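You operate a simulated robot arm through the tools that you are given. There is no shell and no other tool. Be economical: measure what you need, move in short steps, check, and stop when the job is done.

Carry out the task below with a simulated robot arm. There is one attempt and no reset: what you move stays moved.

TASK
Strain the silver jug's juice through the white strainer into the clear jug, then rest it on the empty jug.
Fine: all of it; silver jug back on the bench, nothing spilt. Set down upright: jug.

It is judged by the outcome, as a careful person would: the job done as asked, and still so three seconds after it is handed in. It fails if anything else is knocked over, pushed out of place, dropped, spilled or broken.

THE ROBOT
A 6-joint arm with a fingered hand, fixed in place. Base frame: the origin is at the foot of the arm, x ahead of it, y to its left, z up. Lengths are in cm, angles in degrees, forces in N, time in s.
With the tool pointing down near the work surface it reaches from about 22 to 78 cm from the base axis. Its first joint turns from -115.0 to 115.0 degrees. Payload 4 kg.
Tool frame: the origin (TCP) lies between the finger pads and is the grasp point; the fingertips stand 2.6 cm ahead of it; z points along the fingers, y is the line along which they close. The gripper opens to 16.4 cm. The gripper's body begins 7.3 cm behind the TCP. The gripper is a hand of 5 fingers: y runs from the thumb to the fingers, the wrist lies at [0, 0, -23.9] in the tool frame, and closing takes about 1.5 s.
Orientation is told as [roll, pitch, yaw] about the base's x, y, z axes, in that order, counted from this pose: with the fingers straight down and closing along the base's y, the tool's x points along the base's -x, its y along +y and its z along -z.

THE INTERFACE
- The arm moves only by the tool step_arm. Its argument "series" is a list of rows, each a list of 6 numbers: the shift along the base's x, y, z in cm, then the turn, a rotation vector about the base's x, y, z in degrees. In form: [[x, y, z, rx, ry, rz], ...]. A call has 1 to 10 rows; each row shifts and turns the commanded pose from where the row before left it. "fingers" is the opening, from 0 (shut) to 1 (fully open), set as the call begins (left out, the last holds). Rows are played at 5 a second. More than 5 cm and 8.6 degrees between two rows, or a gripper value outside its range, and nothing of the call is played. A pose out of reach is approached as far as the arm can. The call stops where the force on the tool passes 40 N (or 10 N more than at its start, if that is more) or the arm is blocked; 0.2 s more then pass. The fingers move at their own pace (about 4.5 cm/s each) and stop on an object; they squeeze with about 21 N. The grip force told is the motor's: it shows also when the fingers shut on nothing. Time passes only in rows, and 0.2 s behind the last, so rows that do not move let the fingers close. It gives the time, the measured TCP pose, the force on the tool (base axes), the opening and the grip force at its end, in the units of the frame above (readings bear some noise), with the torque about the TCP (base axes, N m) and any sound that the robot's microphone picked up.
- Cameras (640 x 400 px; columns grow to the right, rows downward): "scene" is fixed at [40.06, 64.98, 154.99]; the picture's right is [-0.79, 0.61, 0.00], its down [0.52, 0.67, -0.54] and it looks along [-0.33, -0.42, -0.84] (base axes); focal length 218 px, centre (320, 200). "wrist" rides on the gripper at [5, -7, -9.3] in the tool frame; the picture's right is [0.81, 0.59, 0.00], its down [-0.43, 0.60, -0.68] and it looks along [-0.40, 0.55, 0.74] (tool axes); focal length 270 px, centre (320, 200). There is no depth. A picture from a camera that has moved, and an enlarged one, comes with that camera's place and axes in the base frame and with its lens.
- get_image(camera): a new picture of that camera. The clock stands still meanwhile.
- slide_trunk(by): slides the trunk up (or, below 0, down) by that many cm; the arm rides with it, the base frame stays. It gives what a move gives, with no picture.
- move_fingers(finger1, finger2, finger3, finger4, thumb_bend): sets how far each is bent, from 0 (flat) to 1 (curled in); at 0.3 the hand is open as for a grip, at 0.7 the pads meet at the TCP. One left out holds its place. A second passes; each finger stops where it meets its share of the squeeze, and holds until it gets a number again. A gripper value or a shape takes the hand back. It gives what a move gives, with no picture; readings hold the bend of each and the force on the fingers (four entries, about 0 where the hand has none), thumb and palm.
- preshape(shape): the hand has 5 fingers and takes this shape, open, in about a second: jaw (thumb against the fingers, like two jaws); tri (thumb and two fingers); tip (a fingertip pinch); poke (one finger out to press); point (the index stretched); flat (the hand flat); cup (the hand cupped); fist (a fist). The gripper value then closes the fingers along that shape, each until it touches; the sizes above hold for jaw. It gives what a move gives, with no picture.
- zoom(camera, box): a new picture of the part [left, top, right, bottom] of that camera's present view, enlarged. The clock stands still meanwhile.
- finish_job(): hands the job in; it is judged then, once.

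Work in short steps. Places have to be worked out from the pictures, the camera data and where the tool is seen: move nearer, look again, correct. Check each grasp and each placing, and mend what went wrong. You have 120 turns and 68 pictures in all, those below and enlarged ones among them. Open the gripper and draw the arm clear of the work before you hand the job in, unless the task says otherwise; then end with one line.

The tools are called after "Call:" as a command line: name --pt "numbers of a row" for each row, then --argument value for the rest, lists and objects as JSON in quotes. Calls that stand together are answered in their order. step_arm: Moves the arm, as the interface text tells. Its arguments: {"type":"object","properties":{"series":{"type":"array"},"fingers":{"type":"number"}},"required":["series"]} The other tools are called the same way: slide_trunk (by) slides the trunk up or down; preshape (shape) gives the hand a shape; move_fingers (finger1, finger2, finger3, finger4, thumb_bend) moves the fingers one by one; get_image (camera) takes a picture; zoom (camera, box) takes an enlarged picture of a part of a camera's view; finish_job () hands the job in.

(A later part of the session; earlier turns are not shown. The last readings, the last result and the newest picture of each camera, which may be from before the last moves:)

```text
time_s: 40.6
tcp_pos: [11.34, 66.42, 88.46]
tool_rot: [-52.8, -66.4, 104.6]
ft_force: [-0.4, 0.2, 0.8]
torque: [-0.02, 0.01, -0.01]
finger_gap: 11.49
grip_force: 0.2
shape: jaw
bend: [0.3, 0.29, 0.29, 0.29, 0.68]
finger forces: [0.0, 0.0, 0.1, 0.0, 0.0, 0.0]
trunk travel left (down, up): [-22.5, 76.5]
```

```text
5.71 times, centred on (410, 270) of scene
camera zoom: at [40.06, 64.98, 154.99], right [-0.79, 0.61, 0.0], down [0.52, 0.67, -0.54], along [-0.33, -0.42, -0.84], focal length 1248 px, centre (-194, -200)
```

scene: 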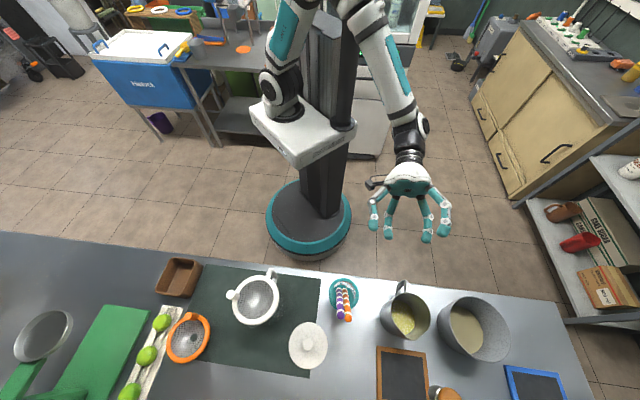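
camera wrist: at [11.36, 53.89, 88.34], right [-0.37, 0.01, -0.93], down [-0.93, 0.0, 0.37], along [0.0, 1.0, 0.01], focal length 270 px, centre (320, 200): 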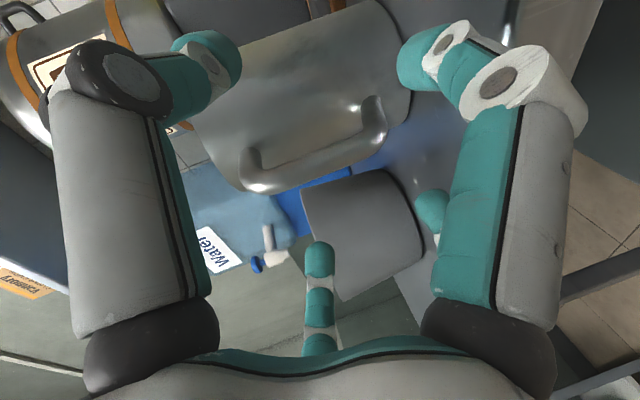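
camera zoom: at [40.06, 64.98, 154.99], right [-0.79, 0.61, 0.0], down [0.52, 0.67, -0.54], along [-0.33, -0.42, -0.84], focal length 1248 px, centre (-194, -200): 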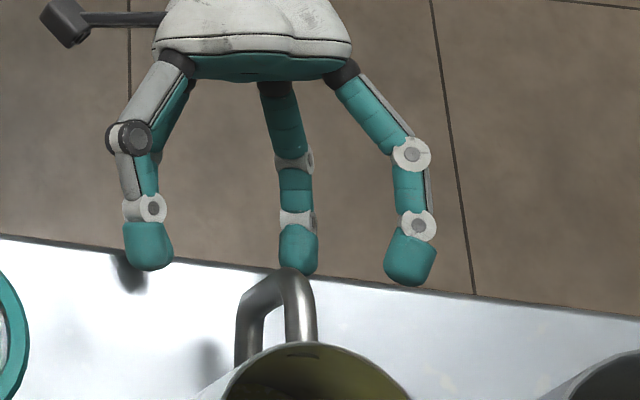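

The roll is right: two fingertips are on each side of the bar, all above the bench. The bar is re-measured at (13.9, 69.3), z 83.8–91.4. Moving in.

Call:
step_arm --pt "0.7 0.8 -0.2 0 0 0" --pt "0.7 0.8 -0.2 0 0 0" --pt "0.7 0.8 -0.1 0 0 0" --pt "0 0 0 0 0 0"

Call:
get_image --camera "wrist"

```text
time_s: 41.6
tcp_pos: [13.39, 68.75, 87.91]
tool_rot: [-52.8, -66.4, 104.8]
ft_force: [-1.0, -1.2, 1.3]
torque: [0.1, -0.08, -0.04]
finger_gap: 11.49
grip_force: 0.0
shape: jaw
bend: [0.3, 0.29, 0.29, 0.29, 0.68]
finger forces: [0.0, 0.0, 0.0, 2.2, 0.0, 0.0]
trunk travel left (down, up): [-22.5, 76.5]
```

```text
33 pictures are left
camera wrist: at [13.36, 56.25, 87.89], right [-0.37, 0.01, -0.93], down [-0.93, 0.0, 0.37], along [0.0, 1.0, 0.01], focal length 270 px, centre (320, 200)
```

wrist: 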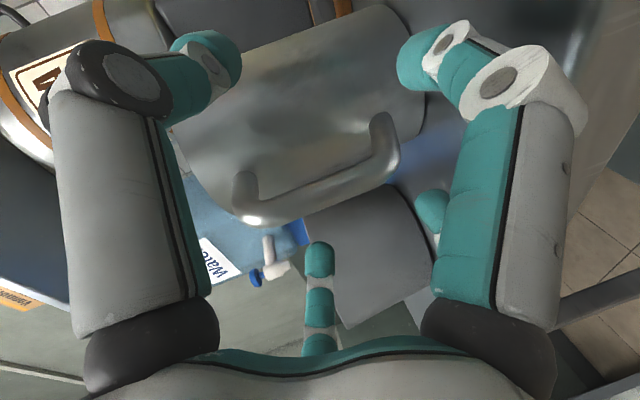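

Finger 4 reads 2 N. I'll look from the scene camera to see what it's touching.

Call:
zoom --camera "scene" --box '[370, 245, 450, 315]'

```text
5.71 times, centred on (410, 280) of scene
camera zoom: at [40.06, 64.98, 154.99], right [-0.79, 0.61, 0.0], down [0.52, 0.67, -0.54], along [-0.33, -0.42, -0.84], focal length 1248 px, centre (-194, -257)
```

zoom: 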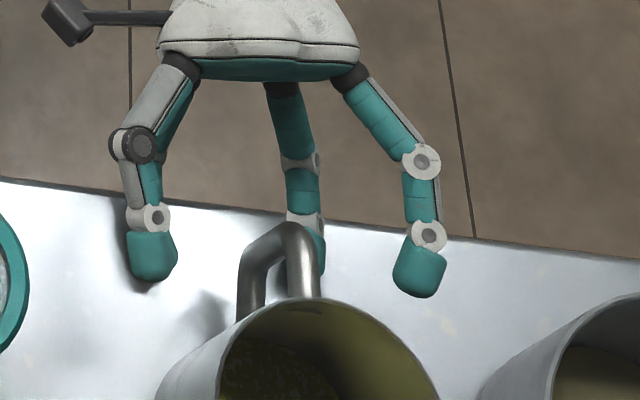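

Layout is as expected: one finger sits below-right of the bar, lightly touching. Closing the hand on the handle.

Call:
step_arm --pt "0 0 0 0 0 0" --pt "0 0 0 0 0 0" --pt "0 0 0 0 0 0" --pt "0 0 0 0 0 0" --pt "0 0 0 0 0 0" --pt "0 0 0 0 0 0" --pt "0 0 0 0 0 0" --pt "0 0 0 0 0 0" --fingers 0

Call:
get_image --camera "wrist"

Call:
zoom --camera "scene" --box '[370, 245, 450, 315]'

```text
time_s: 43.4
tcp_pos: [13.44, 68.81, 88.17]
tool_rot: [-53.1, -66.6, 104.9]
ft_force: [2.5, 1.5, 7.9]
torque: [1.19, -0.98, -0.03]
finger_gap: 1.82
grip_force: 21.0
shape: jaw
bend: [0.75, 0.8, 0.71, 0.29, 0.71]
finger forces: [17.4, 12.3, 17.5, 25.3, 25.6, 0.1]
trunk travel left (down, up): [-22.5, 76.5]
```

```text
31 pictures are left
camera wrist: at [13.41, 56.23, 88.05], right [-0.37, 0.01, -0.93], down [-0.93, 0.0, 0.37], along [0.0, 1.0, 0.02], focal length 270 px, centre (320, 200)
```

wrist: 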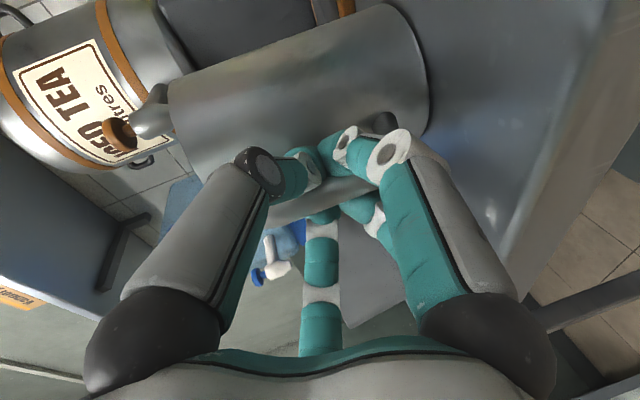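

```text
5.71 times, centred on (410, 280) of scene
camera zoom: at [40.06, 64.98, 154.99], right [-0.79, 0.61, 0.0], down [0.52, 0.67, -0.54], along [-0.33, -0.42, -0.84], focal length 1248 px, centre (-194, -257)
```

zoom: 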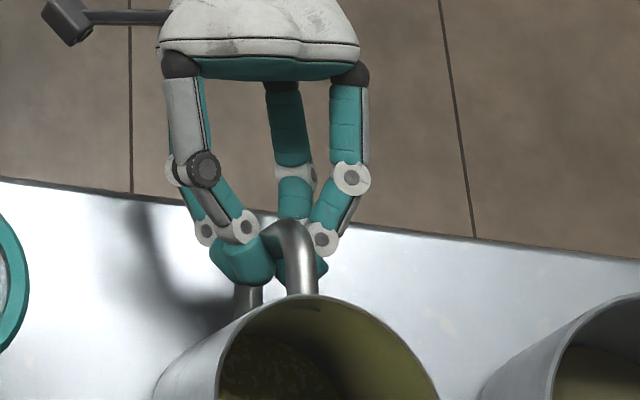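

Finger 4 is stuck half-open, pressing on the jug with 25 N. I'll pull that finger back alone and keep the others gripping.

Call:
move_fingers --finger4 0.1

Call:
get_image --camera "wrist"

Call:
zoom --camera "scene" --box '[370, 245, 450, 315]'

```text
time_s: 44.4
tcp_pos: [13.44, 68.84, 87.99]
tool_rot: [-52.8, -66.5, 104.6]
ft_force: [1.3, 0.8, -2.0]
torque: [-0.02, -0.02, 0.0]
finger_gap: 0.0
grip_force: 0.1
shape: fingers
bend: [0.75, 0.82, 0.72, 0.1, 0.71]
finger forces: [0.0, 0.1, 0.0, 0.0, 0.0, 0.0]
trunk travel left (down, up): [-22.5, 76.5]
```

```text
29 pictures are left
camera wrist: at [13.37, 56.27, 87.82], right [-0.37, 0.01, -0.93], down [-0.93, 0.0, 0.37], along [0.0, 1.0, 0.01], focal length 270 px, centre (320, 200)
```

wrist: 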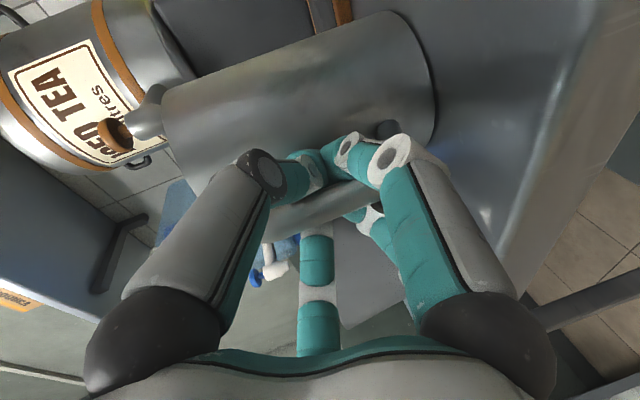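

```text
5.71 times, centred on (410, 280) of scene
camera zoom: at [40.06, 64.98, 154.99], right [-0.79, 0.61, 0.0], down [0.52, 0.67, -0.54], along [-0.33, -0.42, -0.84], focal length 1248 px, centre (-194, -257)
```

zoom: 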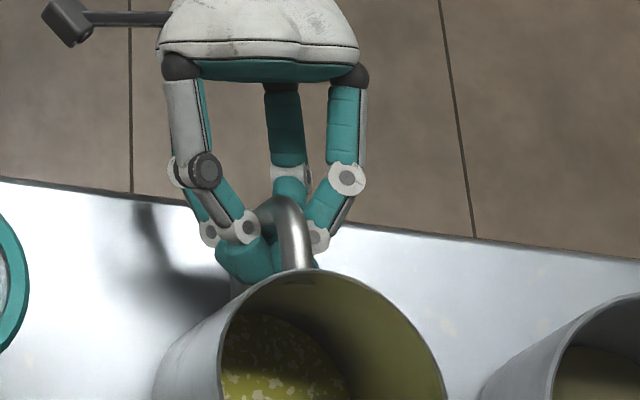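

The finger forces went to zero and the jug seems to have shifted. I'll check its posture.

Call:
zoom --camera "scene" --box '[340, 240, 480, 365]'

```text
3.20 times, centred on (410, 302) of scene
camera zoom: at [40.06, 64.98, 154.99], right [-0.79, 0.61, 0.0], down [0.52, 0.67, -0.54], along [-0.33, -0.42, -0.84], focal length 699 px, centre (32, -128)
```

zoom: 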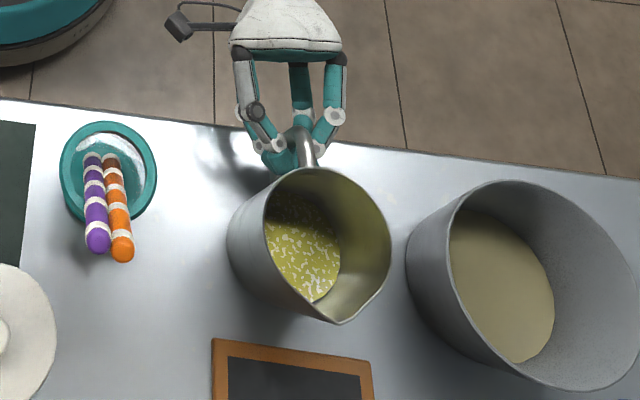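

The jug is upright in its original spot; finger 4 had only been tipping it. Now I'll squeeze with the thumb and fingers 1–3, leaving finger 4 open.

Call:
move_fingers --finger1 0.95 --finger2 0.95 --finger3 0.95 --thumb_bend 0.95

Call:
zoom --camera "wrist" --box '[200, 80, 460, 280]'

```text
time_s: 45.4
tcp_pos: [13.33, 68.88, 88.1]
tool_rot: [-52.7, -66.3, 104.5]
ft_force: [1.1, 1.3, 0.3]
torque: [0.02, -0.02, -0.04]
finger_gap: 0.0
grip_force: 0.0
shape: fingers
bend: [0.86, 0.93, 0.91, 0.1, 0.86]
finger forces: [0.0, 0.0, 0.0, 0.0, 0.1, 0.1]
trunk travel left (down, up): [-22.5, 76.5]
```

```text
2.00 times, centred on (330, 180) of wrist
camera zoom: at [13.38, 56.27, 87.86], right [-0.37, 0.01, -0.93], down [-0.93, 0.0, 0.37], along [0.0, 1.0, 0.01], focal length 541 px, centre (300, 240)
```

zoom: 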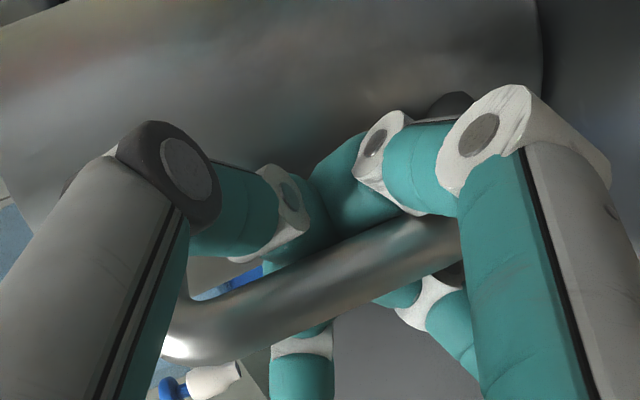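

The fingertips curled in behind the bar; the jug has turned a little, so the bar now sits ~1 cm behind the TCP and ~1 cm to the +y side. I'll reopen those fingers (keeping finger 4 out) and recentre.

Call:
move_fingers --finger1 0.35 --finger2 0.35 --finger3 0.35 --finger4 0.0 --thumb_bend 0.4

Call:
step_arm --pt "-0.75 -0.2 0 0 0 -2" --pt "-0.75 -0.2 0 0 0 -2" --pt "0 0 0 0 0 0"

Call:
get_image --camera "wrist"

Call:
zoom --camera "scene" --box '[370, 245, 450, 315]'

```text
time_s: 46.4
tcp_pos: [13.38, 68.9, 88.01]
tool_rot: [-52.7, -66.4, 104.5]
ft_force: [0.4, -0.5, 0.5]
torque: [0.01, 0.01, 0.02]
finger_gap: 7.29
grip_force: 0.0
shape: fingers
bend: [0.35, 0.35, 0.35, 0.01, 0.4]
finger forces: [0.0, 0.0, 0.0, 0.1, 0.1, 0.1]
trunk travel left (down, up): [-22.5, 76.5]
```

```text
time_s: 47.2
tcp_pos: [11.85, 68.46, 88.04]
tool_rot: [-52.7, -66.4, 100.6]
ft_force: [0.7, 0.1, -0.4]
torque: [0.02, -0.01, 0.01]
finger_gap: 7.29
grip_force: 0.0
shape: fingers
bend: [0.35, 0.35, 0.35, 0.01, 0.4]
finger forces: [0.0, 0.0, 0.0, 0.0, 0.0, 0.1]
trunk travel left (down, up): [-22.5, 76.5]
```

```text
25 pictures are left
camera wrist: at [11.03, 55.97, 87.91], right [-0.37, 0.04, -0.93], down [-0.93, 0.06, 0.37], along [0.07, 1.0, 0.01], focal length 270 px, centre (320, 200)
```

wrist: 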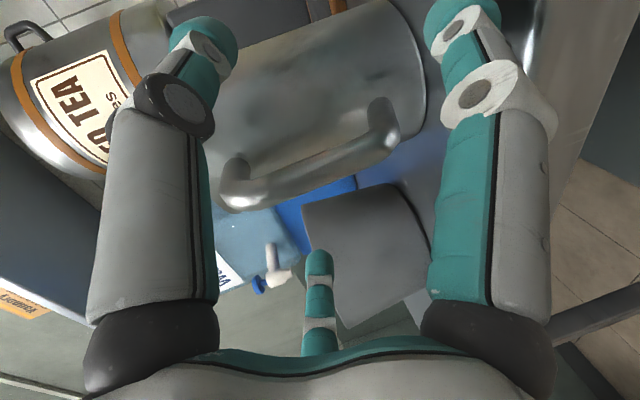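

```text
5.71 times, centred on (410, 280) of scene
camera zoom: at [40.06, 64.98, 154.99], right [-0.79, 0.61, 0.0], down [0.52, 0.67, -0.54], along [-0.33, -0.42, -0.84], focal length 1248 px, centre (-194, -257)
```

zoom: 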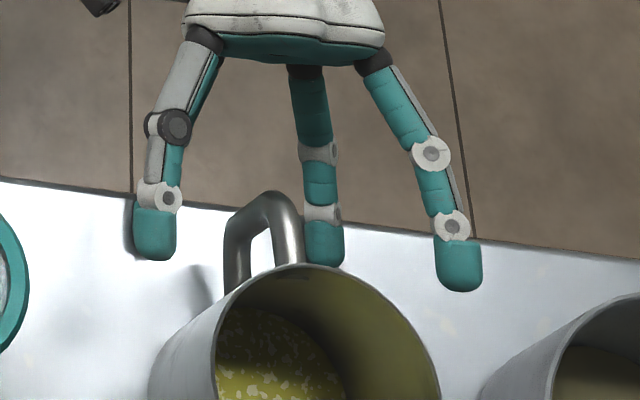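

The jug rotated back slightly as the fingers opened; the bar is now at about (13.6, 68.6). I'll recentre and close on it with the thumb and fingers 1–3 together.

Call:
step_arm --pt "0.75 -0.05 0 0 0 0" --pt "0.75 -0.05 0 0 0 0" --pt "0 0 0 0 0 0"

Call:
move_fingers --finger1 0.8 --finger2 0.8 --finger3 0.8 --thumb_bend 0.8

Call:
get_image --camera "wrist"

```text
time_s: 48.0
tcp_pos: [13.41, 68.38, 88.04]
tool_rot: [-52.7, -66.3, 100.8]
ft_force: [-0.6, -0.4, 0.4]
torque: [0.01, -0.04, 0.01]
finger_gap: 7.32
grip_force: 0.0
shape: fingers
bend: [0.35, 0.35, 0.35, 0.01, 0.4]
finger forces: [0.1, 0.0, 0.0, 0.1, 0.1, 0.0]
trunk travel left (down, up): [-22.5, 76.5]
```

```text
time_s: 49.0
tcp_pos: [13.34, 68.43, 88.02]
tool_rot: [-52.6, -66.4, 100.6]
ft_force: [0.4, 1.0, -1.3]
torque: [0.0, 0.02, 0.04]
finger_gap: 0.0
grip_force: 0.3
shape: fingers
bend: [0.68, 0.68, 0.68, 0.01, 0.75]
finger forces: [0.1, 1.5, 0.0, 0.1, 0.0, 0.0]
trunk travel left (down, up): [-22.5, 76.5]
```

```text
23 pictures are left
camera wrist: at [12.58, 55.86, 87.86], right [-0.37, 0.04, -0.93], down [-0.93, 0.06, 0.37], along [0.07, 1.0, 0.01], focal length 270 px, centre (320, 200)
```

wrist: 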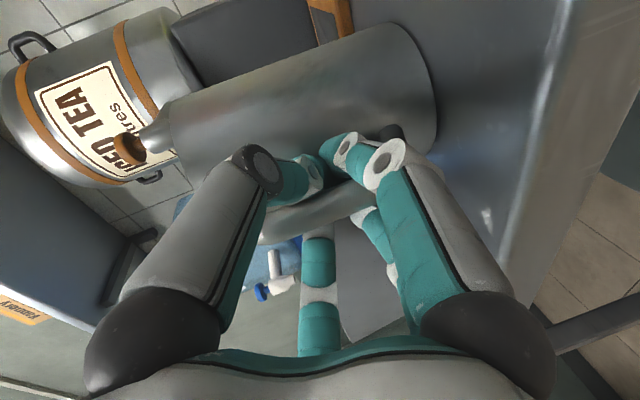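

The fingers were still travelling when the second ran out, so I'll continue closing.

Call:
move_fingers --finger1 1.0 --finger2 1.0 --finger3 1.0 --thumb_bend 1.0

Call:
zoom --camera "wrist" --box '[200, 80, 460, 280]'

```text
time_s: 50.0
tcp_pos: [13.32, 68.45, 87.83]
tool_rot: [-52.7, -66.4, 100.6]
ft_force: [-0.6, -0.7, 0.7]
torque: [-0.08, 0.23, 0.0]
finger_gap: 0.0
grip_force: 34.8
shape: fingers
bend: [0.77, 0.73, 0.8, 0.01, 0.88]
finger forces: [0.1, 22.3, 10.7, 0.0, 36.4, 0.0]
trunk travel left (down, up): [-22.5, 76.5]
```

```text
2.00 times, centred on (330, 180) of wrist
camera zoom: at [12.57, 55.87, 87.82], right [-0.37, 0.04, -0.93], down [-0.93, 0.06, 0.37], along [0.07, 1.0, 0.01], focal length 541 px, centre (300, 240)
```

zoom: 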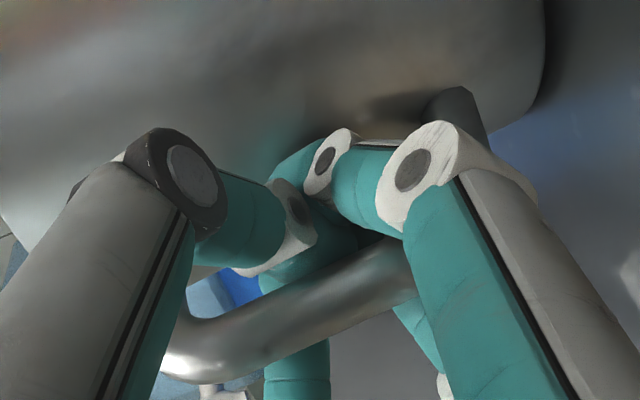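

Thumb 36 N against fingers 2 and 3 (22 and 11 N) is a real pinch. I'll close finger 1 a bit more too.

Call:
move_fingers --finger1 1.0 --finger3 1.0

Call:
step_arm --pt "0 0 0.5 0 0 0" --pt "0 0 0.5 0 0 0" --pt "0 0 0.5 0 0 0" --pt "0 0 0 0 0 0"

Call:
zoom --camera "scene" --box '[340, 240, 480, 365]'

```text
time_s: 51.0
tcp_pos: [13.43, 68.44, 87.98]
tool_rot: [-52.7, -66.4, 100.6]
ft_force: [0.5, 0.0, -4.3]
torque: [-0.13, 0.23, -0.02]
finger_gap: 0.0
grip_force: 34.7
shape: fingers
bend: [0.77, 0.73, 0.8, 0.01, 0.89]
finger forces: [0.0, 23.0, 10.3, 0.0, 36.8, 0.0]
trunk travel left (down, up): [-22.5, 76.5]
```

```text
time_s: 52.0
tcp_pos: [13.38, 68.38, 89.58]
tool_rot: [-52.8, -66.4, 100.6]
ft_force: [0.0, 0.1, -5.0]
torque: [-0.14, 0.2, -0.04]
finger_gap: 0.0
grip_force: 40.4
shape: fingers
bend: [0.78, 0.73, 0.8, 0.01, 0.89]
finger forces: [21.2, 20.9, 0.0, 0.1, 37.9, 0.1]
trunk travel left (down, up): [-22.5, 76.5]
```

```text
3.20 times, centred on (410, 302) of scene
camera zoom: at [40.06, 64.98, 154.99], right [-0.79, 0.61, 0.0], down [0.52, 0.67, -0.54], along [-0.33, -0.42, -0.84], focal length 699 px, centre (32, -128)
```

zoom: 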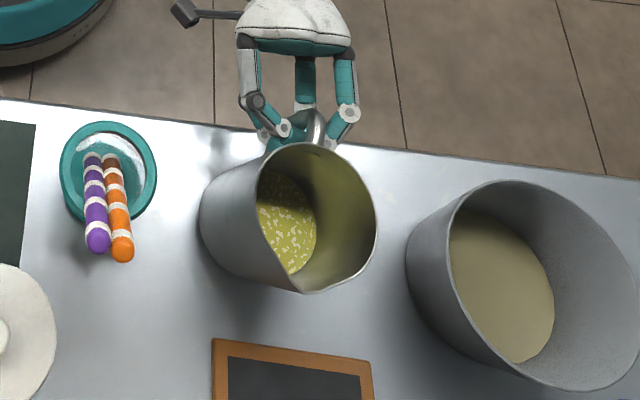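

The load is a steady 5 N and the jug follows the hand. I'll lift more and check that its posture is stable.

Call:
step_arm --pt "0 0 1 0 0 0" --pt "0 0 1.5 0 0 0" --pt "0 0 1.5 0 0 0" --pt "0 0 0 0 0 0"

Call:
get_image --camera "scene"

Call:
get_image --camera "wrist"

```text
time_s: 53.0
tcp_pos: [13.36, 68.47, 93.42]
tool_rot: [-52.7, -66.5, 100.5]
ft_force: [0.7, 0.3, -4.7]
torque: [-0.1, 0.22, -0.01]
finger_gap: 0.0
grip_force: 39.9
shape: fingers
bend: [0.78, 0.73, 0.8, 0.01, 0.89]
finger forces: [21.0, 21.0, 0.0, 0.1, 38.1, 0.0]
trunk travel left (down, up): [-22.5, 76.5]
```

```text
20 pictures are left
```

scene: 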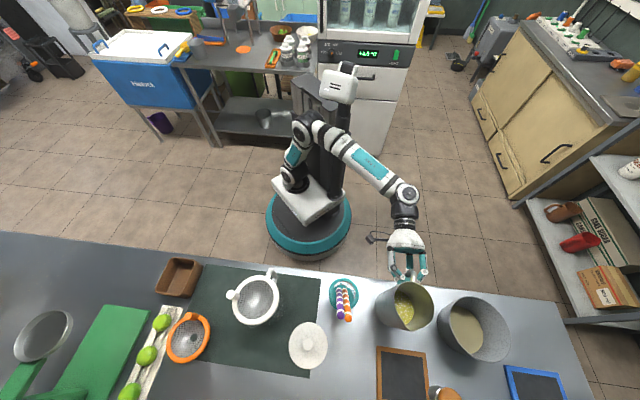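

```text
19 pictures are left
camera wrist: at [12.65, 55.84, 93.3], right [-0.37, 0.04, -0.93], down [-0.93, 0.06, 0.37], along [0.07, 1.0, 0.01], focal length 270 px, centre (320, 200)
```

wrist: 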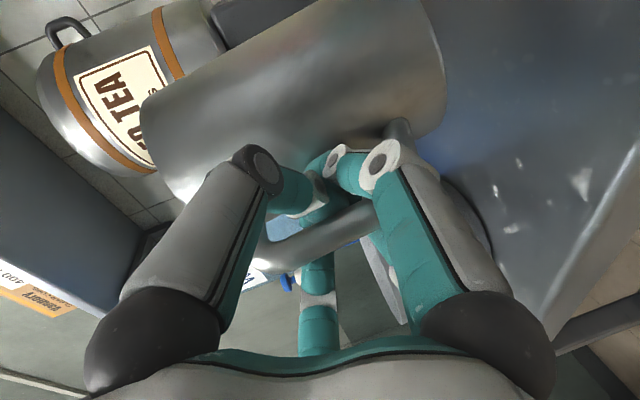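

The jug hangs upright (axis vertical), total load ~5 N, with its spout facing about azimuth 27°. I'll raise it with the trunk to clear the straws before carrying it across.

Call:
slide_trunk --by 20

Call:
step_arm --pt "1.5 -2 0 0 0 0" --pt "2.3 -2.9 0 0 0 0" --pt "2.5 -3.2 0 0 0 0" --pt "2.5 -3.2 0 0 0 0" --pt "2.5 -3.2 0 0 0 0" --pt "2.5 -3.2 0 0 0 0" --pt "2.3 -2.9 0 0 0 0" --pt "2.0 -2.6 0 0 0 0" --pt "1.5 -2 0 0 0 0" --pt "0 0 0 0 0 0"

Call:
get_image --camera "scene"

```text
time_s: 55.2
tcp_pos: [13.51, 68.4, 113.33]
tool_rot: [-52.7, -66.5, 100.6]
ft_force: [0.0, -1.0, -5.3]
torque: [-0.17, 0.22, 0.0]
finger_gap: 0.0
grip_force: 40.2
shape: fingers
bend: [0.78, 0.73, 0.8, 0.01, 0.89]
finger forces: [21.1, 21.3, 0.0, 0.1, 38.2, 0.0]
trunk travel left (down, up): [-42.5, 56.5]
```

```text
time_s: 57.4
tcp_pos: [34.39, 47.43, 112.83]
tool_rot: [-52.6, -66.3, 100.5]
ft_force: [-0.5, 0.3, -4.9]
torque: [-0.11, 0.27, 0.01]
finger_gap: 0.02
grip_force: 39.3
shape: fingers
bend: [0.78, 0.73, 0.8, 0.01, 0.89]
finger forces: [20.5, 21.2, 0.0, 0.1, 36.7, 0.0]
out of reach, approached as far as the arm can: row 7, 8, 9
trunk travel left (down, up): [-42.5, 56.5]
```

```text
18 pictures are left
```

scene: 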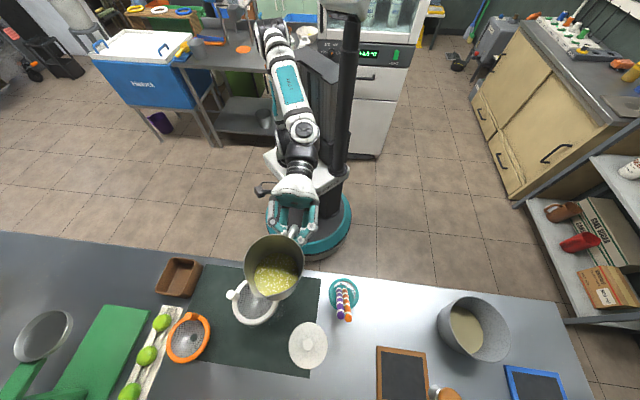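

The jug is steady above the mat and the handle torque is unchanged. I'll start tilting about the axis perpendicular to the spout, up to ~40°, while drifting to keep the spout over the strainer — still below the pouring angle.

Call:
step_arm --pt "0.4 -0.8 0.4 -3.6 7.1 0" --pt "0.4 -0.8 0.4 -3.6 7.1 0" --pt "0.4 -0.8 0.4 -3.6 7.1 0" --pt "0.4 -0.8 0.4 -3.6 7.1 0" --pt "0.4 -0.8 0.4 -3.6 7.1 0" --pt "0 0 0 0 0 0"

Call:
zoom --camera "scene" --box '[180, 200, 360, 360]'

```text
time_s: 58.8
tcp_pos: [36.31, 43.44, 114.92]
tool_rot: [-0.2, -39.1, 56.6]
ft_force: [0.2, 0.2, -5.0]
torque: [-0.07, 0.11, -0.01]
finger_gap: 0.02
grip_force: 36.0
shape: fingers
bend: [0.78, 0.73, 0.81, 0.01, 0.89]
finger forces: [21.9, 15.6, 0.0, 0.0, 34.9, 0.0]
trunk travel left (down, up): [-42.5, 56.5]
```

```text
2.50 times, centred on (270, 280) of scene
camera zoom: at [40.06, 64.98, 154.99], right [-0.79, 0.61, 0.0], down [0.52, 0.67, -0.54], along [-0.33, -0.42, -0.84], focal length 546 px, centre (445, 0)
```

zoom: 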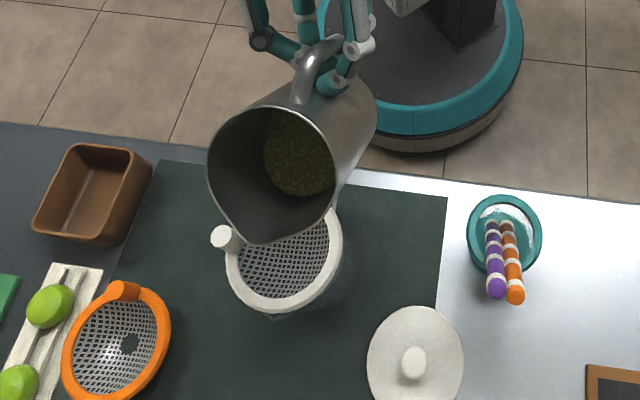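

The spout is above the strainer at 40° and the juice is still well inside. I'll tilt to ~60° and lower the spout to about 5–6 cm above the mesh.

Call:
step_arm --pt "0.3 -0.3 -0.5 -3.3 5.8 0" --pt "0.3 -0.3 -1.5 -3.3 5.8 0" --pt "0.4 -0.2 -2 -3.3 5.8 0" --pt "0 0 0 0 0 0"

Call:
zoom --camera "scene" --box '[200, 230, 320, 340]'

```text
time_s: 59.8
tcp_pos: [37.24, 42.57, 110.84]
tool_rot: [9.4, -20.9, 51.7]
ft_force: [0.0, 0.1, -5.7]
torque: [-0.02, 0.07, -0.06]
finger_gap: 0.02
grip_force: 35.0
shape: fingers
bend: [0.78, 0.73, 0.81, 0.01, 0.89]
finger forces: [22.7, 13.6, 0.0, 0.1, 34.9, 0.0]
trunk travel left (down, up): [-42.5, 56.5]
```

```text
3.64 times, centred on (260, 285) of scene
camera zoom: at [40.06, 64.98, 154.99], right [-0.79, 0.61, 0.0], down [0.52, 0.67, -0.54], along [-0.33, -0.42, -0.84], focal length 794 px, centre (538, -109)
```

zoom: 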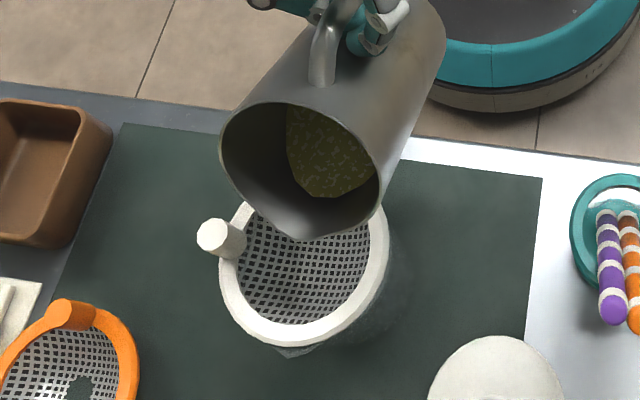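

The spout tip is over the strainer, about 1 cm off the ideal point. I'll correct that and tilt slowly to 70° with the spout held in place.

Call:
step_arm --pt "0.5 0.0 0.47 -1.2 2.2 0" --pt "0.5 0.0 0.47 -1.2 2.2 0" --pt "0.5 0.0 0.47 -1.2 2.2 0" --pt "0.5 0.0 0.47 -1.2 2.2 0" --pt "0 0 0 0 0 0" --pt "0 0 0 0 0 0"

Call:
zoom --camera "scene" --box '[200, 230, 320, 340]'

```text
time_s: 61.2
tcp_pos: [37.83, 42.31, 107.01]
tool_rot: [13.3, -12.4, 50.3]
ft_force: [0.7, -0.1, -4.3]
torque: [-0.02, 0.03, 0.01]
finger_gap: 0.01
grip_force: 40.6
shape: fingers
bend: [0.78, 0.73, 0.81, 0.01, 0.9]
finger forces: [23.5, 12.6, 10.7, 0.1, 35.2, 0.0]
out of reach, approached as far as the arm can: row 2, 3, 4
trunk travel left (down, up): [-42.5, 56.5]
```

```text
3.64 times, centred on (260, 285) of scene
camera zoom: at [40.06, 64.98, 154.99], right [-0.79, 0.61, 0.0], down [0.52, 0.67, -0.54], along [-0.33, -0.42, -0.84], focal length 794 px, centre (538, -109)
```

zoom: 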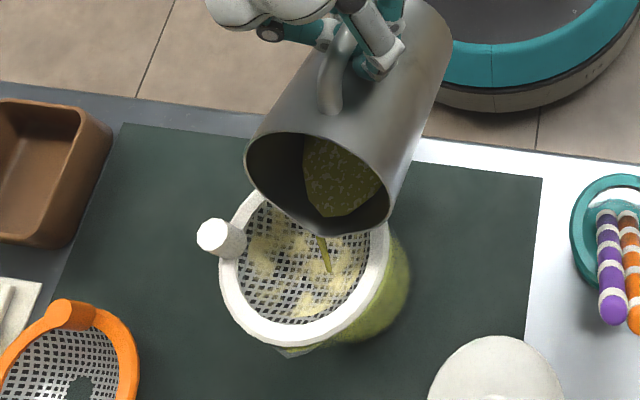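

Juice is pouring through the strainer and turning the clear jug yellow-green. But the arm hit its upper reach, leaving the spout low, so I'll raise the trunk to regain clearance.

Call:
slide_trunk --by 6

Call:
zoom --camera "scene" --box '[200, 230, 320, 340]'

```text
time_s: 62.2
tcp_pos: [37.77, 42.31, 113.0]
tool_rot: [13.3, -12.5, 50.4]
ft_force: [0.4, -0.5, -5.9]
torque: [-0.01, -0.01, -0.02]
finger_gap: 0.04
grip_force: 41.8
shape: fingers
bend: [0.78, 0.73, 0.81, 0.01, 0.9]
finger forces: [23.6, 12.5, 11.0, 0.0, 34.9, 0.0]
trunk travel left (down, up): [-48.5, 50.5]
```

```text
3.64 times, centred on (260, 285) of scene
camera zoom: at [40.06, 64.98, 154.99], right [-0.79, 0.61, 0.0], down [0.52, 0.67, -0.54], along [-0.33, -0.42, -0.84], focal length 794 px, centre (538, -109)
```

zoom: 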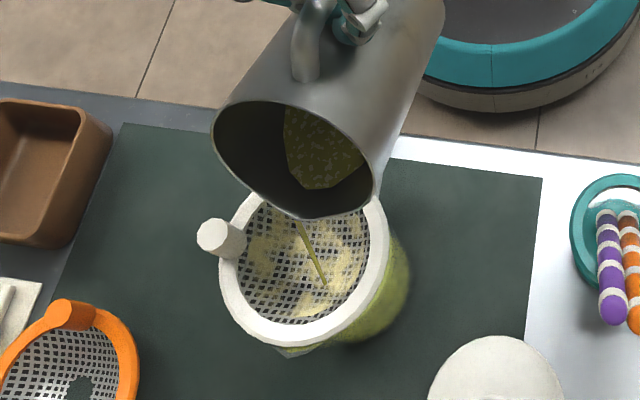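

The stream lands inside the mesh. I'll lift the trunk another 5 cm for reach, then continue tilting to 80° while lowering the arm correspondingly.

Call:
slide_trunk --by 5

Call:
step_arm --pt "0.35 0.2 -0.9 -1.2 2.2 0" --pt "0.35 0.2 -0.9 -1.2 2.2 0" --pt "0.4 0.2 -0.9 -1.2 2.2 0" --pt "0.45 0.25 -0.9 -1.2 2.2 0" --pt "0 0 0 0 0 0" --pt "0 0 0 0 0 0" --pt "0 0 0 0 0 0"

Call:
zoom --camera "scene" --box '[200, 230, 320, 340]'

```text
time_s: 63.1
tcp_pos: [37.93, 42.41, 117.85]
tool_rot: [13.4, -12.5, 50.4]
ft_force: [-1.1, -0.7, -4.3]
torque: [-0.01, 0.03, 0.01]
finger_gap: 0.03
grip_force: 41.1
shape: fingers
bend: [0.78, 0.73, 0.81, 0.01, 0.9]
finger forces: [23.7, 12.6, 11.0, 0.0, 35.0, 0.1]
trunk travel left (down, up): [-53.5, 45.5]
```

```text
time_s: 64.7
tcp_pos: [37.9, 42.95, 110.11]
tool_rot: [16.9, -3.5, 49.7]
ft_force: [0.7, -0.7, -3.4]
torque: [-0.01, -0.01, 0.0]
finger_gap: 0.02
grip_force: 41.9
shape: fingers
bend: [0.78, 0.73, 0.81, 0.01, 0.9]
finger forces: [24.6, 12.0, 12.0, 0.0, 35.1, 0.0]
out of reach, approached as far as the arm can: row 1, 2, 3, 4
trunk travel left (down, up): [-53.5, 45.5]
```

```text
3.64 times, centred on (260, 285) of scene
camera zoom: at [40.06, 64.98, 154.99], right [-0.79, 0.61, 0.0], down [0.52, 0.67, -0.54], along [-0.33, -0.42, -0.84], focal length 794 px, centre (538, -109)
```

zoom: 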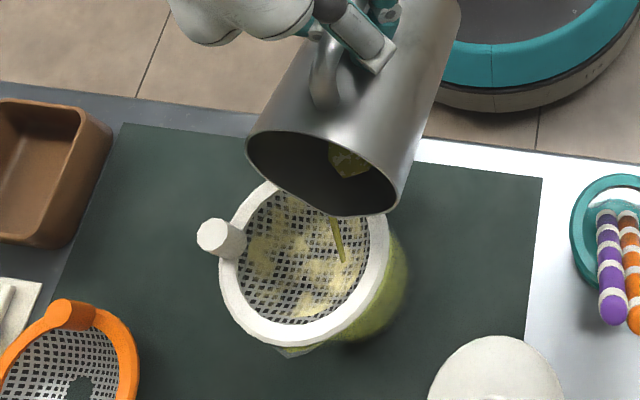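

Reach again limits the arm, and the stream is drifting right of centre though still inside. I'll raise the trunk more and shift left (+x, −y).

Call:
slide_trunk --by 6

Call:
step_arm --pt "0.7 -0.3 -0.8 0 0 0" --pt "0.7 -0.3 -0.8 0 0 0" --pt "0 0 0 0 0 0"

Call:
slide_trunk --by 5

Call:
zoom --camera "scene" --box '[200, 230, 320, 340]'

```text
time_s: 65.7
tcp_pos: [37.81, 43.11, 116.19]
tool_rot: [17.0, -3.4, 49.8]
ft_force: [-0.1, 0.0, -2.8]
torque: [-0.02, -0.02, 0.0]
finger_gap: 0.01
grip_force: 42.3
shape: fingers
bend: [0.78, 0.73, 0.81, 0.01, 0.9]
finger forces: [24.7, 12.0, 12.1, 0.1, 35.1, 0.0]
trunk travel left (down, up): [-59.5, 39.5]
```

```text
time_s: 66.5
tcp_pos: [39.08, 42.28, 114.49]
tool_rot: [17.0, -3.4, 49.9]
ft_force: [0.3, -0.7, -3.3]
torque: [-0.01, 0.0, 0.01]
finger_gap: 0.03
grip_force: 41.9
shape: fingers
bend: [0.78, 0.73, 0.81, 0.01, 0.9]
finger forces: [24.8, 12.0, 12.2, 0.0, 35.3, 0.0]
trunk travel left (down, up): [-59.5, 39.5]
```

```text
time_s: 67.4
tcp_pos: [39.12, 42.43, 119.35]
tool_rot: [17.0, -3.4, 49.8]
ft_force: [-0.6, 0.2, -3.8]
torque: [0.02, -0.02, -0.03]
finger_gap: 0.04
grip_force: 42.0
shape: fingers
bend: [0.78, 0.73, 0.81, 0.01, 0.9]
finger forces: [25.0, 11.9, 12.3, 0.1, 35.2, 0.1]
trunk travel left (down, up): [-64.5, 34.5]
```

```text
3.64 times, centred on (260, 285) of scene
camera zoom: at [40.06, 64.98, 154.99], right [-0.79, 0.61, 0.0], down [0.52, 0.67, -0.54], along [-0.33, -0.42, -0.84], focal length 794 px, centre (538, -109)
```

zoom: 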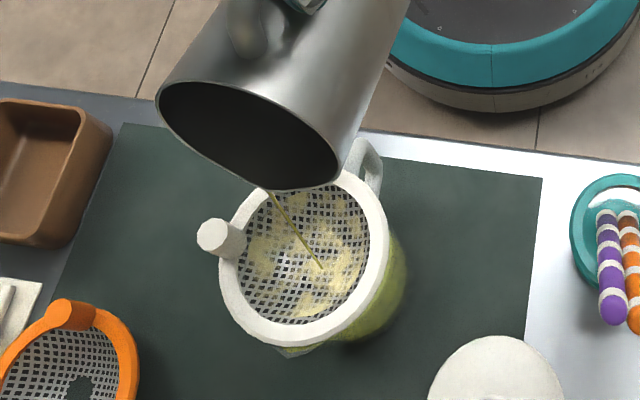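

The stream lands at the centre. I'll continue tilting to ~92° and bring the spout down.

Call:
step_arm --pt "0.5 0.25 -0.8 -1.4 2.6 0" --pt "0.5 0.25 -0.8 -1.4 2.6 0" --pt "0.5 0.25 -0.8 -1.4 2.6 0" --pt "0.5 0.25 -0.8 -1.4 2.6 0" --pt "0 0 0 0 0 0" --pt "0 0 0 0 0 0" --pt "0 0 0 0 0 0"

Call:
zoom --camera "scene" --box '[200, 230, 320, 340]'

```text
time_s: 69.0
tcp_pos: [38.39, 42.67, 111.06]
tool_rot: [21.2, 7.1, 49.9]
ft_force: [-0.9, -0.2, -2.9]
torque: [0.03, -0.03, 0.03]
finger_gap: 0.01
grip_force: 43.4
shape: fingers
bend: [0.78, 0.73, 0.81, 0.01, 0.9]
finger forces: [25.8, 11.8, 13.4, 0.0, 35.5, 0.0]
out of reach, approached as far as the arm can: row 1, 2, 3, 4
trunk travel left (down, up): [-64.5, 34.5]
```

```text
3.64 times, centred on (260, 285) of scene
camera zoom: at [40.06, 64.98, 154.99], right [-0.79, 0.61, 0.0], down [0.52, 0.67, -0.54], along [-0.33, -0.42, -0.84], focal length 794 px, centre (538, -109)
```

zoom: 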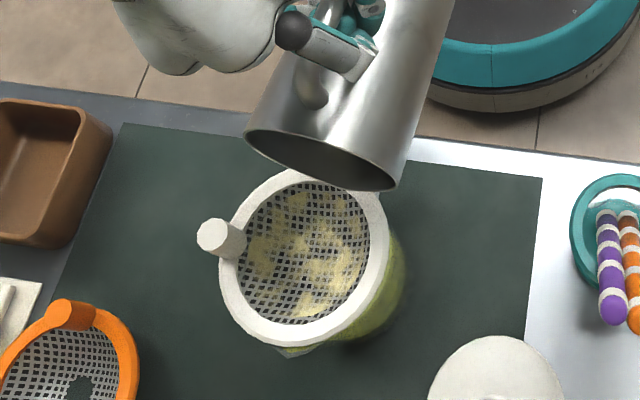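

Flow has stopped at this angle, but limited reach put the lip near the strainer's edge. I'll tilt back ~10° so nothing drips, raise the trunk well up, then re-centre.

Call:
step_arm --pt "0 0 0 2.8 -5.2 0" --pt "0.2 0 0 2.8 -5.2 0" --pt "0.5 0 0 2.8 -5.2 0"

Call:
slide_trunk --by 9

Call:
step_arm --pt "0.4 0 -2 0 0 0" --pt "0.4 0 -2 0 0 0" --pt "0.4 0 -2 0 0 0"

Call:
slide_trunk --by 9

Call:
zoom --camera "scene" --box '[200, 230, 320, 340]'

```text
time_s: 69.8
tcp_pos: [38.98, 42.62, 111.26]
tool_rot: [14.8, -9.1, 50.1]
ft_force: [-0.6, 0.7, -2.5]
torque: [-0.01, 0.04, -0.01]
finger_gap: 0.0
grip_force: 43.4
shape: fingers
bend: [0.78, 0.73, 0.81, 0.01, 0.9]
finger forces: [25.4, 12.4, 13.2, 0.0, 35.4, 0.0]
trunk travel left (down, up): [-64.5, 34.5]
```

```text
time_s: 71.0
tcp_pos: [39.11, 42.65, 120.34]
tool_rot: [14.8, -8.9, 50.1]
ft_force: [0.7, -0.4, -3.2]
torque: [-0.02, 0.03, 0.0]
finger_gap: 0.02
grip_force: 43.1
shape: fingers
bend: [0.78, 0.73, 0.81, 0.01, 0.9]
finger forces: [25.5, 12.2, 13.2, 0.0, 35.4, 0.0]
trunk travel left (down, up): [-73.5, 25.5]
```

```text
time_s: 71.8
tcp_pos: [40.3, 42.74, 114.2]
tool_rot: [14.9, -8.9, 50.1]
ft_force: [0.3, 0.3, -2.6]
torque: [-0.01, 0.01, -0.03]
finger_gap: 0.04
grip_force: 43.5
shape: fingers
bend: [0.78, 0.73, 0.81, 0.01, 0.9]
finger forces: [25.6, 12.0, 13.6, 0.0, 35.5, 0.0]
trunk travel left (down, up): [-73.5, 25.5]
```

```text
time_s: 73.1
tcp_pos: [40.33, 42.93, 123.27]
tool_rot: [14.8, -8.8, 50.0]
ft_force: [0.1, -0.2, -2.8]
torque: [0.0, 0.01, 0.01]
finger_gap: 0.05
grip_force: 43.8
shape: fingers
bend: [0.78, 0.73, 0.81, 0.01, 0.9]
finger forces: [25.6, 11.9, 13.5, 0.0, 35.5, 0.0]
trunk travel left (down, up): [-82.5, 16.5]
```

```text
3.64 times, centred on (260, 285) of scene
camera zoom: at [40.06, 64.98, 154.99], right [-0.79, 0.61, 0.0], down [0.52, 0.67, -0.54], along [-0.33, -0.42, -0.84], focal length 794 px, centre (538, -109)
```

zoom: 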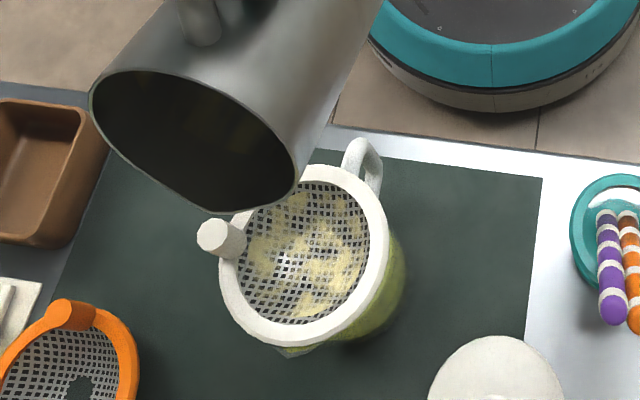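

The spout is back over the strainer centre (48.4,48.5) with plenty of trunk height. I'll tilt on toward ~95°, compensating to hold the spout in place and lowering a little.

Call:
step_arm --pt "0.6 0.3 -1 -1.6 3.1 0" --pt "0.6 0.3 -1 -1.6 3.1 0" --pt "0.6 0.35 -1 -1.6 3.1 0" --pt "0.65 0.35 -1 -1.6 3.1 0" --pt "0.7 0.4 -0.6 -1.6 3.1 0" --pt "0.75 0.4 -0.5 -1.6 3.1 0" --pt "0 0 0 0 0 0"

```text
time_s: 74.7
tcp_pos: [44.14, 44.75, 118.12]
tool_rot: [22.9, 10.4, 50.1]
ft_force: [0.5, -0.4, -3.4]
torque: [0.07, -0.04, 0.02]
finger_gap: 0.04
grip_force: 43.1
shape: fingers
bend: [0.79, 0.73, 0.81, 0.01, 0.9]
finger forces: [26.5, 10.5, 14.9, 0.0, 35.8, 0.0]
trunk travel left (down, up): [-82.5, 16.5]
```

All rows reached (tilt ≈96°). I'll tilt further to ~113° and hold there to drain.

Call:
step_arm --pt "0.75 0.42 0.1 -1.6 3.1 0" --pt "0.75 0.42 0.1 -1.6 3.1 0" --pt "0.75 0.42 0 -1.6 3.1 0" --pt "0.75 0.42 0 -1.6 3.1 0" --pt "0.75 0.42 0 -1.6 3.1 0" --pt "0 0 0 0 0 0" --pt "0 0 0 0 0 0" --pt "0 0 0 0 0 0" --pt "0 0 0 0 0 0" --pt "0 0 0 0 0 0"

Call:
zoom --camera "scene" --box '[180, 230, 340, 350]'

```text
time_s: 76.9
tcp_pos: [37.19, 41.95, 109.04]
tool_rot: [29.9, 25.3, 51.9]
ft_force: [0.5, 0.0, -2.1]
torque: [0.04, -0.08, -0.05]
finger_gap: 0.05
grip_force: 44.0
shape: fingers
bend: [0.79, 0.73, 0.81, 0.01, 0.9]
finger forces: [26.9, 9.4, 15.3, 0.0, 35.8, 0.0]
out of reach, approached as far as the arm can: row 1, 2, 3, 4, 5
trunk travel left (down, up): [-82.5, 16.5]
```

```text
3.33 times, centred on (260, 290) of scene
camera zoom: at [40.06, 64.98, 154.99], right [-0.79, 0.61, 0.0], down [0.52, 0.67, -0.54], along [-0.33, -0.42, -0.84], focal length 728 px, centre (520, -100)
```

zoom: 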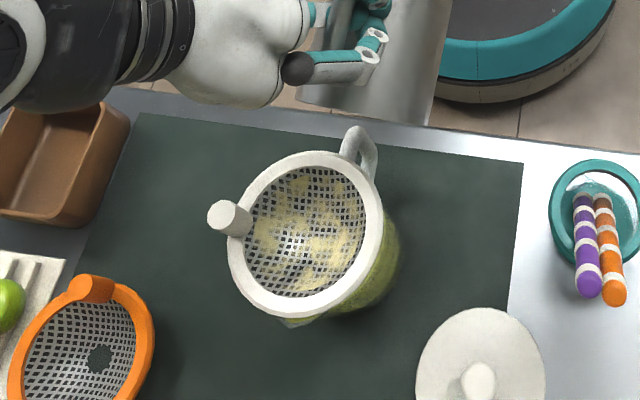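

The last rows went out of reach and the arm dropped back beside the clear jug, but nothing was touched, no juice shows on the mat, and the jug appears empty (~2.5 N). I'll raise the trunk first, then begin uprighting while moving left.

Call:
slide_trunk --by 9

Call:
step_arm --pt "-0.5 0.5 0 3.9 -7.5 0" --pt "-0.5 0.5 0 3.9 -7.5 0" --pt "-1 1.5 0 3.9 -7.5 0" --pt "-1.2 2 0 3.9 -7.5 0" --pt "-1.2 2 0 3.9 -7.5 0" --pt "-1.5 2 0 3.9 -7.5 0" --pt "-1.5 2 0 3.9 -7.5 0" --pt "0 0 0 0 0 0"

```text
time_s: 78.2
tcp_pos: [37.23, 41.91, 118.06]
tool_rot: [29.9, 25.4, 51.9]
ft_force: [-0.3, -0.4, -2.5]
torque: [-0.03, -0.07, 0.01]
finger_gap: 0.02
grip_force: 43.9
shape: fingers
bend: [0.79, 0.73, 0.81, 0.01, 0.9]
finger forces: [27.0, 9.1, 15.4, 0.0, 35.7, 0.0]
trunk travel left (down, up): [-91.5, 7.5]
```

```text
time_s: 80.0
tcp_pos: [29.74, 52.21, 118.12]
tool_rot: [6.1, -29.3, 52.8]
ft_force: [0.5, -1.0, -2.8]
torque: [0.0, 0.03, 0.02]
finger_gap: 0.06
grip_force: 41.8
shape: fingers
bend: [0.79, 0.73, 0.81, 0.01, 0.9]
finger forces: [25.8, 11.5, 13.1, 0.0, 32.8, 0.0]
trunk travel left (down, up): [-91.5, 7.5]
```

Going well. I'll move over the original silver jug spot, then alternately lower the trunk and raise the arm so the hand can become horizontal again.

Call:
step_arm --pt "-2.9 2.6 1 0 0 0" --pt "-2.9 2.6 1 0 0 0" --pt "-2.9 2.6 1 0 0 0" --pt "-2.9 2.6 1 0 0 0" --pt "-2.5 2.3 1 0 0 0" --pt "0 0 0 0 0 0"

Call:
slide_trunk --by -15

Call:
step_arm --pt "0 0 3 0 0 0" --pt "0 0 3 0 0 0" --pt "0 0 3 0 0 0" --pt "0 0 3 0 0 0" --pt "0 0 3 0 0 0"

Call:
slide_trunk --by -15

Call:
step_arm --pt "0 0 3 3.9 -7.5 0" --pt "0 0 3 3.9 -7.5 0" --pt "0 0 3 0 0 0" --pt "0 0 3 0 0 0" --pt "0 0 3 0 0 0"

Call:
slide_trunk --by -15

```text
time_s: 81.3
tcp_pos: [15.61, 65.03, 122.87]
tool_rot: [5.8, -29.2, 52.8]
ft_force: [0.8, 0.4, -2.8]
torque: [-0.02, 0.05, 0.0]
finger_gap: 0.06
grip_force: 41.3
shape: fingers
bend: [0.79, 0.73, 0.81, 0.01, 0.9]
finger forces: [25.2, 11.3, 13.5, 0.0, 32.3, 0.1]
trunk travel left (down, up): [-91.5, 7.5]
```

```text
time_s: 83.1
tcp_pos: [15.7, 64.97, 108.02]
tool_rot: [5.9, -29.1, 52.8]
ft_force: [0.1, -0.1, -3.3]
torque: [-0.04, 0.03, 0.0]
finger_gap: 0.06
grip_force: 41.3
shape: fingers
bend: [0.79, 0.73, 0.81, 0.01, 0.9]
finger forces: [25.4, 11.3, 13.4, 0.0, 32.2, 0.0]
trunk travel left (down, up): [-76.5, 22.5]
```

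```text
time_s: 84.3
tcp_pos: [15.5, 64.86, 122.93]
tool_rot: [5.9, -29.1, 52.8]
ft_force: [0.0, -0.2, -2.9]
torque: [-0.02, 0.08, 0.01]
finger_gap: 0.1
grip_force: 41.0
shape: fingers
bend: [0.79, 0.73, 0.81, 0.01, 0.9]
finger forces: [25.1, 11.2, 13.6, 0.0, 31.9, 0.0]
trunk travel left (down, up): [-76.5, 22.5]
```

```text
time_s: 86.0
tcp_pos: [15.41, 64.86, 107.98]
tool_rot: [5.8, -29.1, 52.8]
ft_force: [-0.1, -0.7, -2.9]
torque: [-0.04, 0.08, 0.0]
finger_gap: 0.09
grip_force: 40.7
shape: fingers
bend: [0.79, 0.73, 0.81, 0.01, 0.9]
finger forces: [25.1, 11.2, 13.6, 0.1, 32.0, 0.0]
trunk travel left (down, up): [-61.5, 37.5]
```

```text
time_s: 87.2
tcp_pos: [15.43, 64.91, 122.79]
tool_rot: [-4.0, -43.9, 58.8]
ft_force: [1.0, 0.7, -2.5]
torque: [-0.05, 0.07, -0.04]
finger_gap: 0.07
grip_force: 40.3
shape: fingers
bend: [0.79, 0.73, 0.81, 0.01, 0.9]
finger forces: [24.7, 12.1, 12.9, 0.1, 31.3, 0.0]
trunk travel left (down, up): [-61.5, 37.5]
```

```text
time_s: 89.0
tcp_pos: [15.53, 64.93, 107.85]
tool_rot: [-4.0, -44.0, 58.8]
ft_force: [0.3, 0.8, -2.9]
torque: [-0.04, 0.1, -0.05]
finger_gap: 0.05
grip_force: 40.3
shape: fingers
bend: [0.79, 0.73, 0.81, 0.01, 0.9]
finger forces: [24.7, 11.9, 13.0, 0.0, 31.5, 0.0]
trunk travel left (down, up): [-46.5, 52.5]
```

Grip holds. One more trunk-down cycle, finishing the uprighting (about 36° left) during the rise.

Call:
step_arm --pt "0 0.3 3 3.9 -7.5 0" --pt "0 0.3 3 3.9 -7.5 0" --pt "0 0.3 3 0 0 0" --pt "0 0.3 3 0 0 0" --pt "0 0.3 3 0 0 0"

Call:
slide_trunk --by -15

Call:
step_arm --pt "-0.3 0.4 2 3.9 -7.5 0" --pt "-0.3 0.4 2 3.9 -7.5 0" --pt "-0.3 0.4 2 0.9 -1.8 0" --pt "0 0 0 0 0 0"

```text
time_s: 90.2
tcp_pos: [15.57, 66.38, 122.74]
tool_rot: [-20.4, -57.5, 71.8]
ft_force: [0.2, -0.5, -3.4]
torque: [-0.08, 0.1, 0.0]
finger_gap: 0.12
grip_force: 34.1
shape: fingers
bend: [0.79, 0.73, 0.81, 0.01, 0.9]
finger forces: [24.3, 12.8, 0.0, 0.0, 30.7, 0.0]
trunk travel left (down, up): [-46.5, 52.5]
```

```text
time_s: 92.0
tcp_pos: [15.56, 66.39, 107.8]
tool_rot: [-20.4, -57.6, 71.7]
ft_force: [0.1, 0.2, -2.8]
torque: [-0.06, 0.14, 0.0]
finger_gap: 0.11
grip_force: 34.0
shape: fingers
bend: [0.79, 0.73, 0.81, 0.01, 0.9]
finger forces: [24.3, 12.8, 0.1, 0.0, 30.8, 0.0]
trunk travel left (down, up): [-31.5, 67.5]
```

```text
time_s: 93.0
tcp_pos: [14.78, 67.44, 113.67]
tool_rot: [-56.5, -67.4, 103.9]
ft_force: [0.1, 0.9, -2.3]
torque: [-0.06, 0.11, 0.01]
finger_gap: 0.09
grip_force: 33.9
shape: fingers
bend: [0.79, 0.73, 0.81, 0.01, 0.9]
finger forces: [24.3, 13.4, 0.0, 0.1, 30.2, 0.0]
trunk travel left (down, up): [-31.5, 67.5]
```

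Tool orientation is within ~1.5° of the original grasp pose. I'll check with the wrist camera that the jug is upright in the grip.

Call:
get_image --camera "wrist"

```text
8 pictures are left
camera wrist: at [13.87, 54.82, 113.26], right [-0.35, 0.06, -0.94], down [-0.93, 0.06, 0.35], along [0.07, 1.0, 0.03], focal length 270 px, centre (320, 200)
```

wrist: 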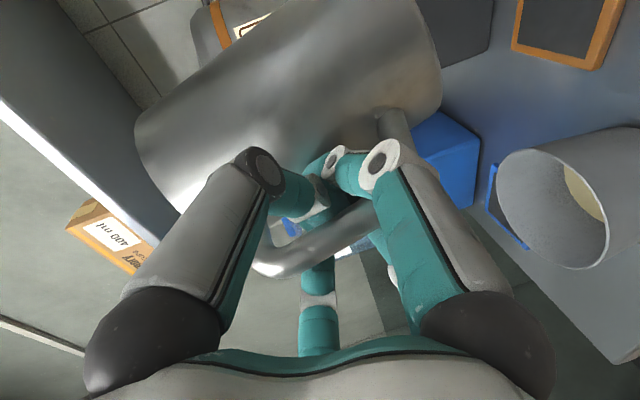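

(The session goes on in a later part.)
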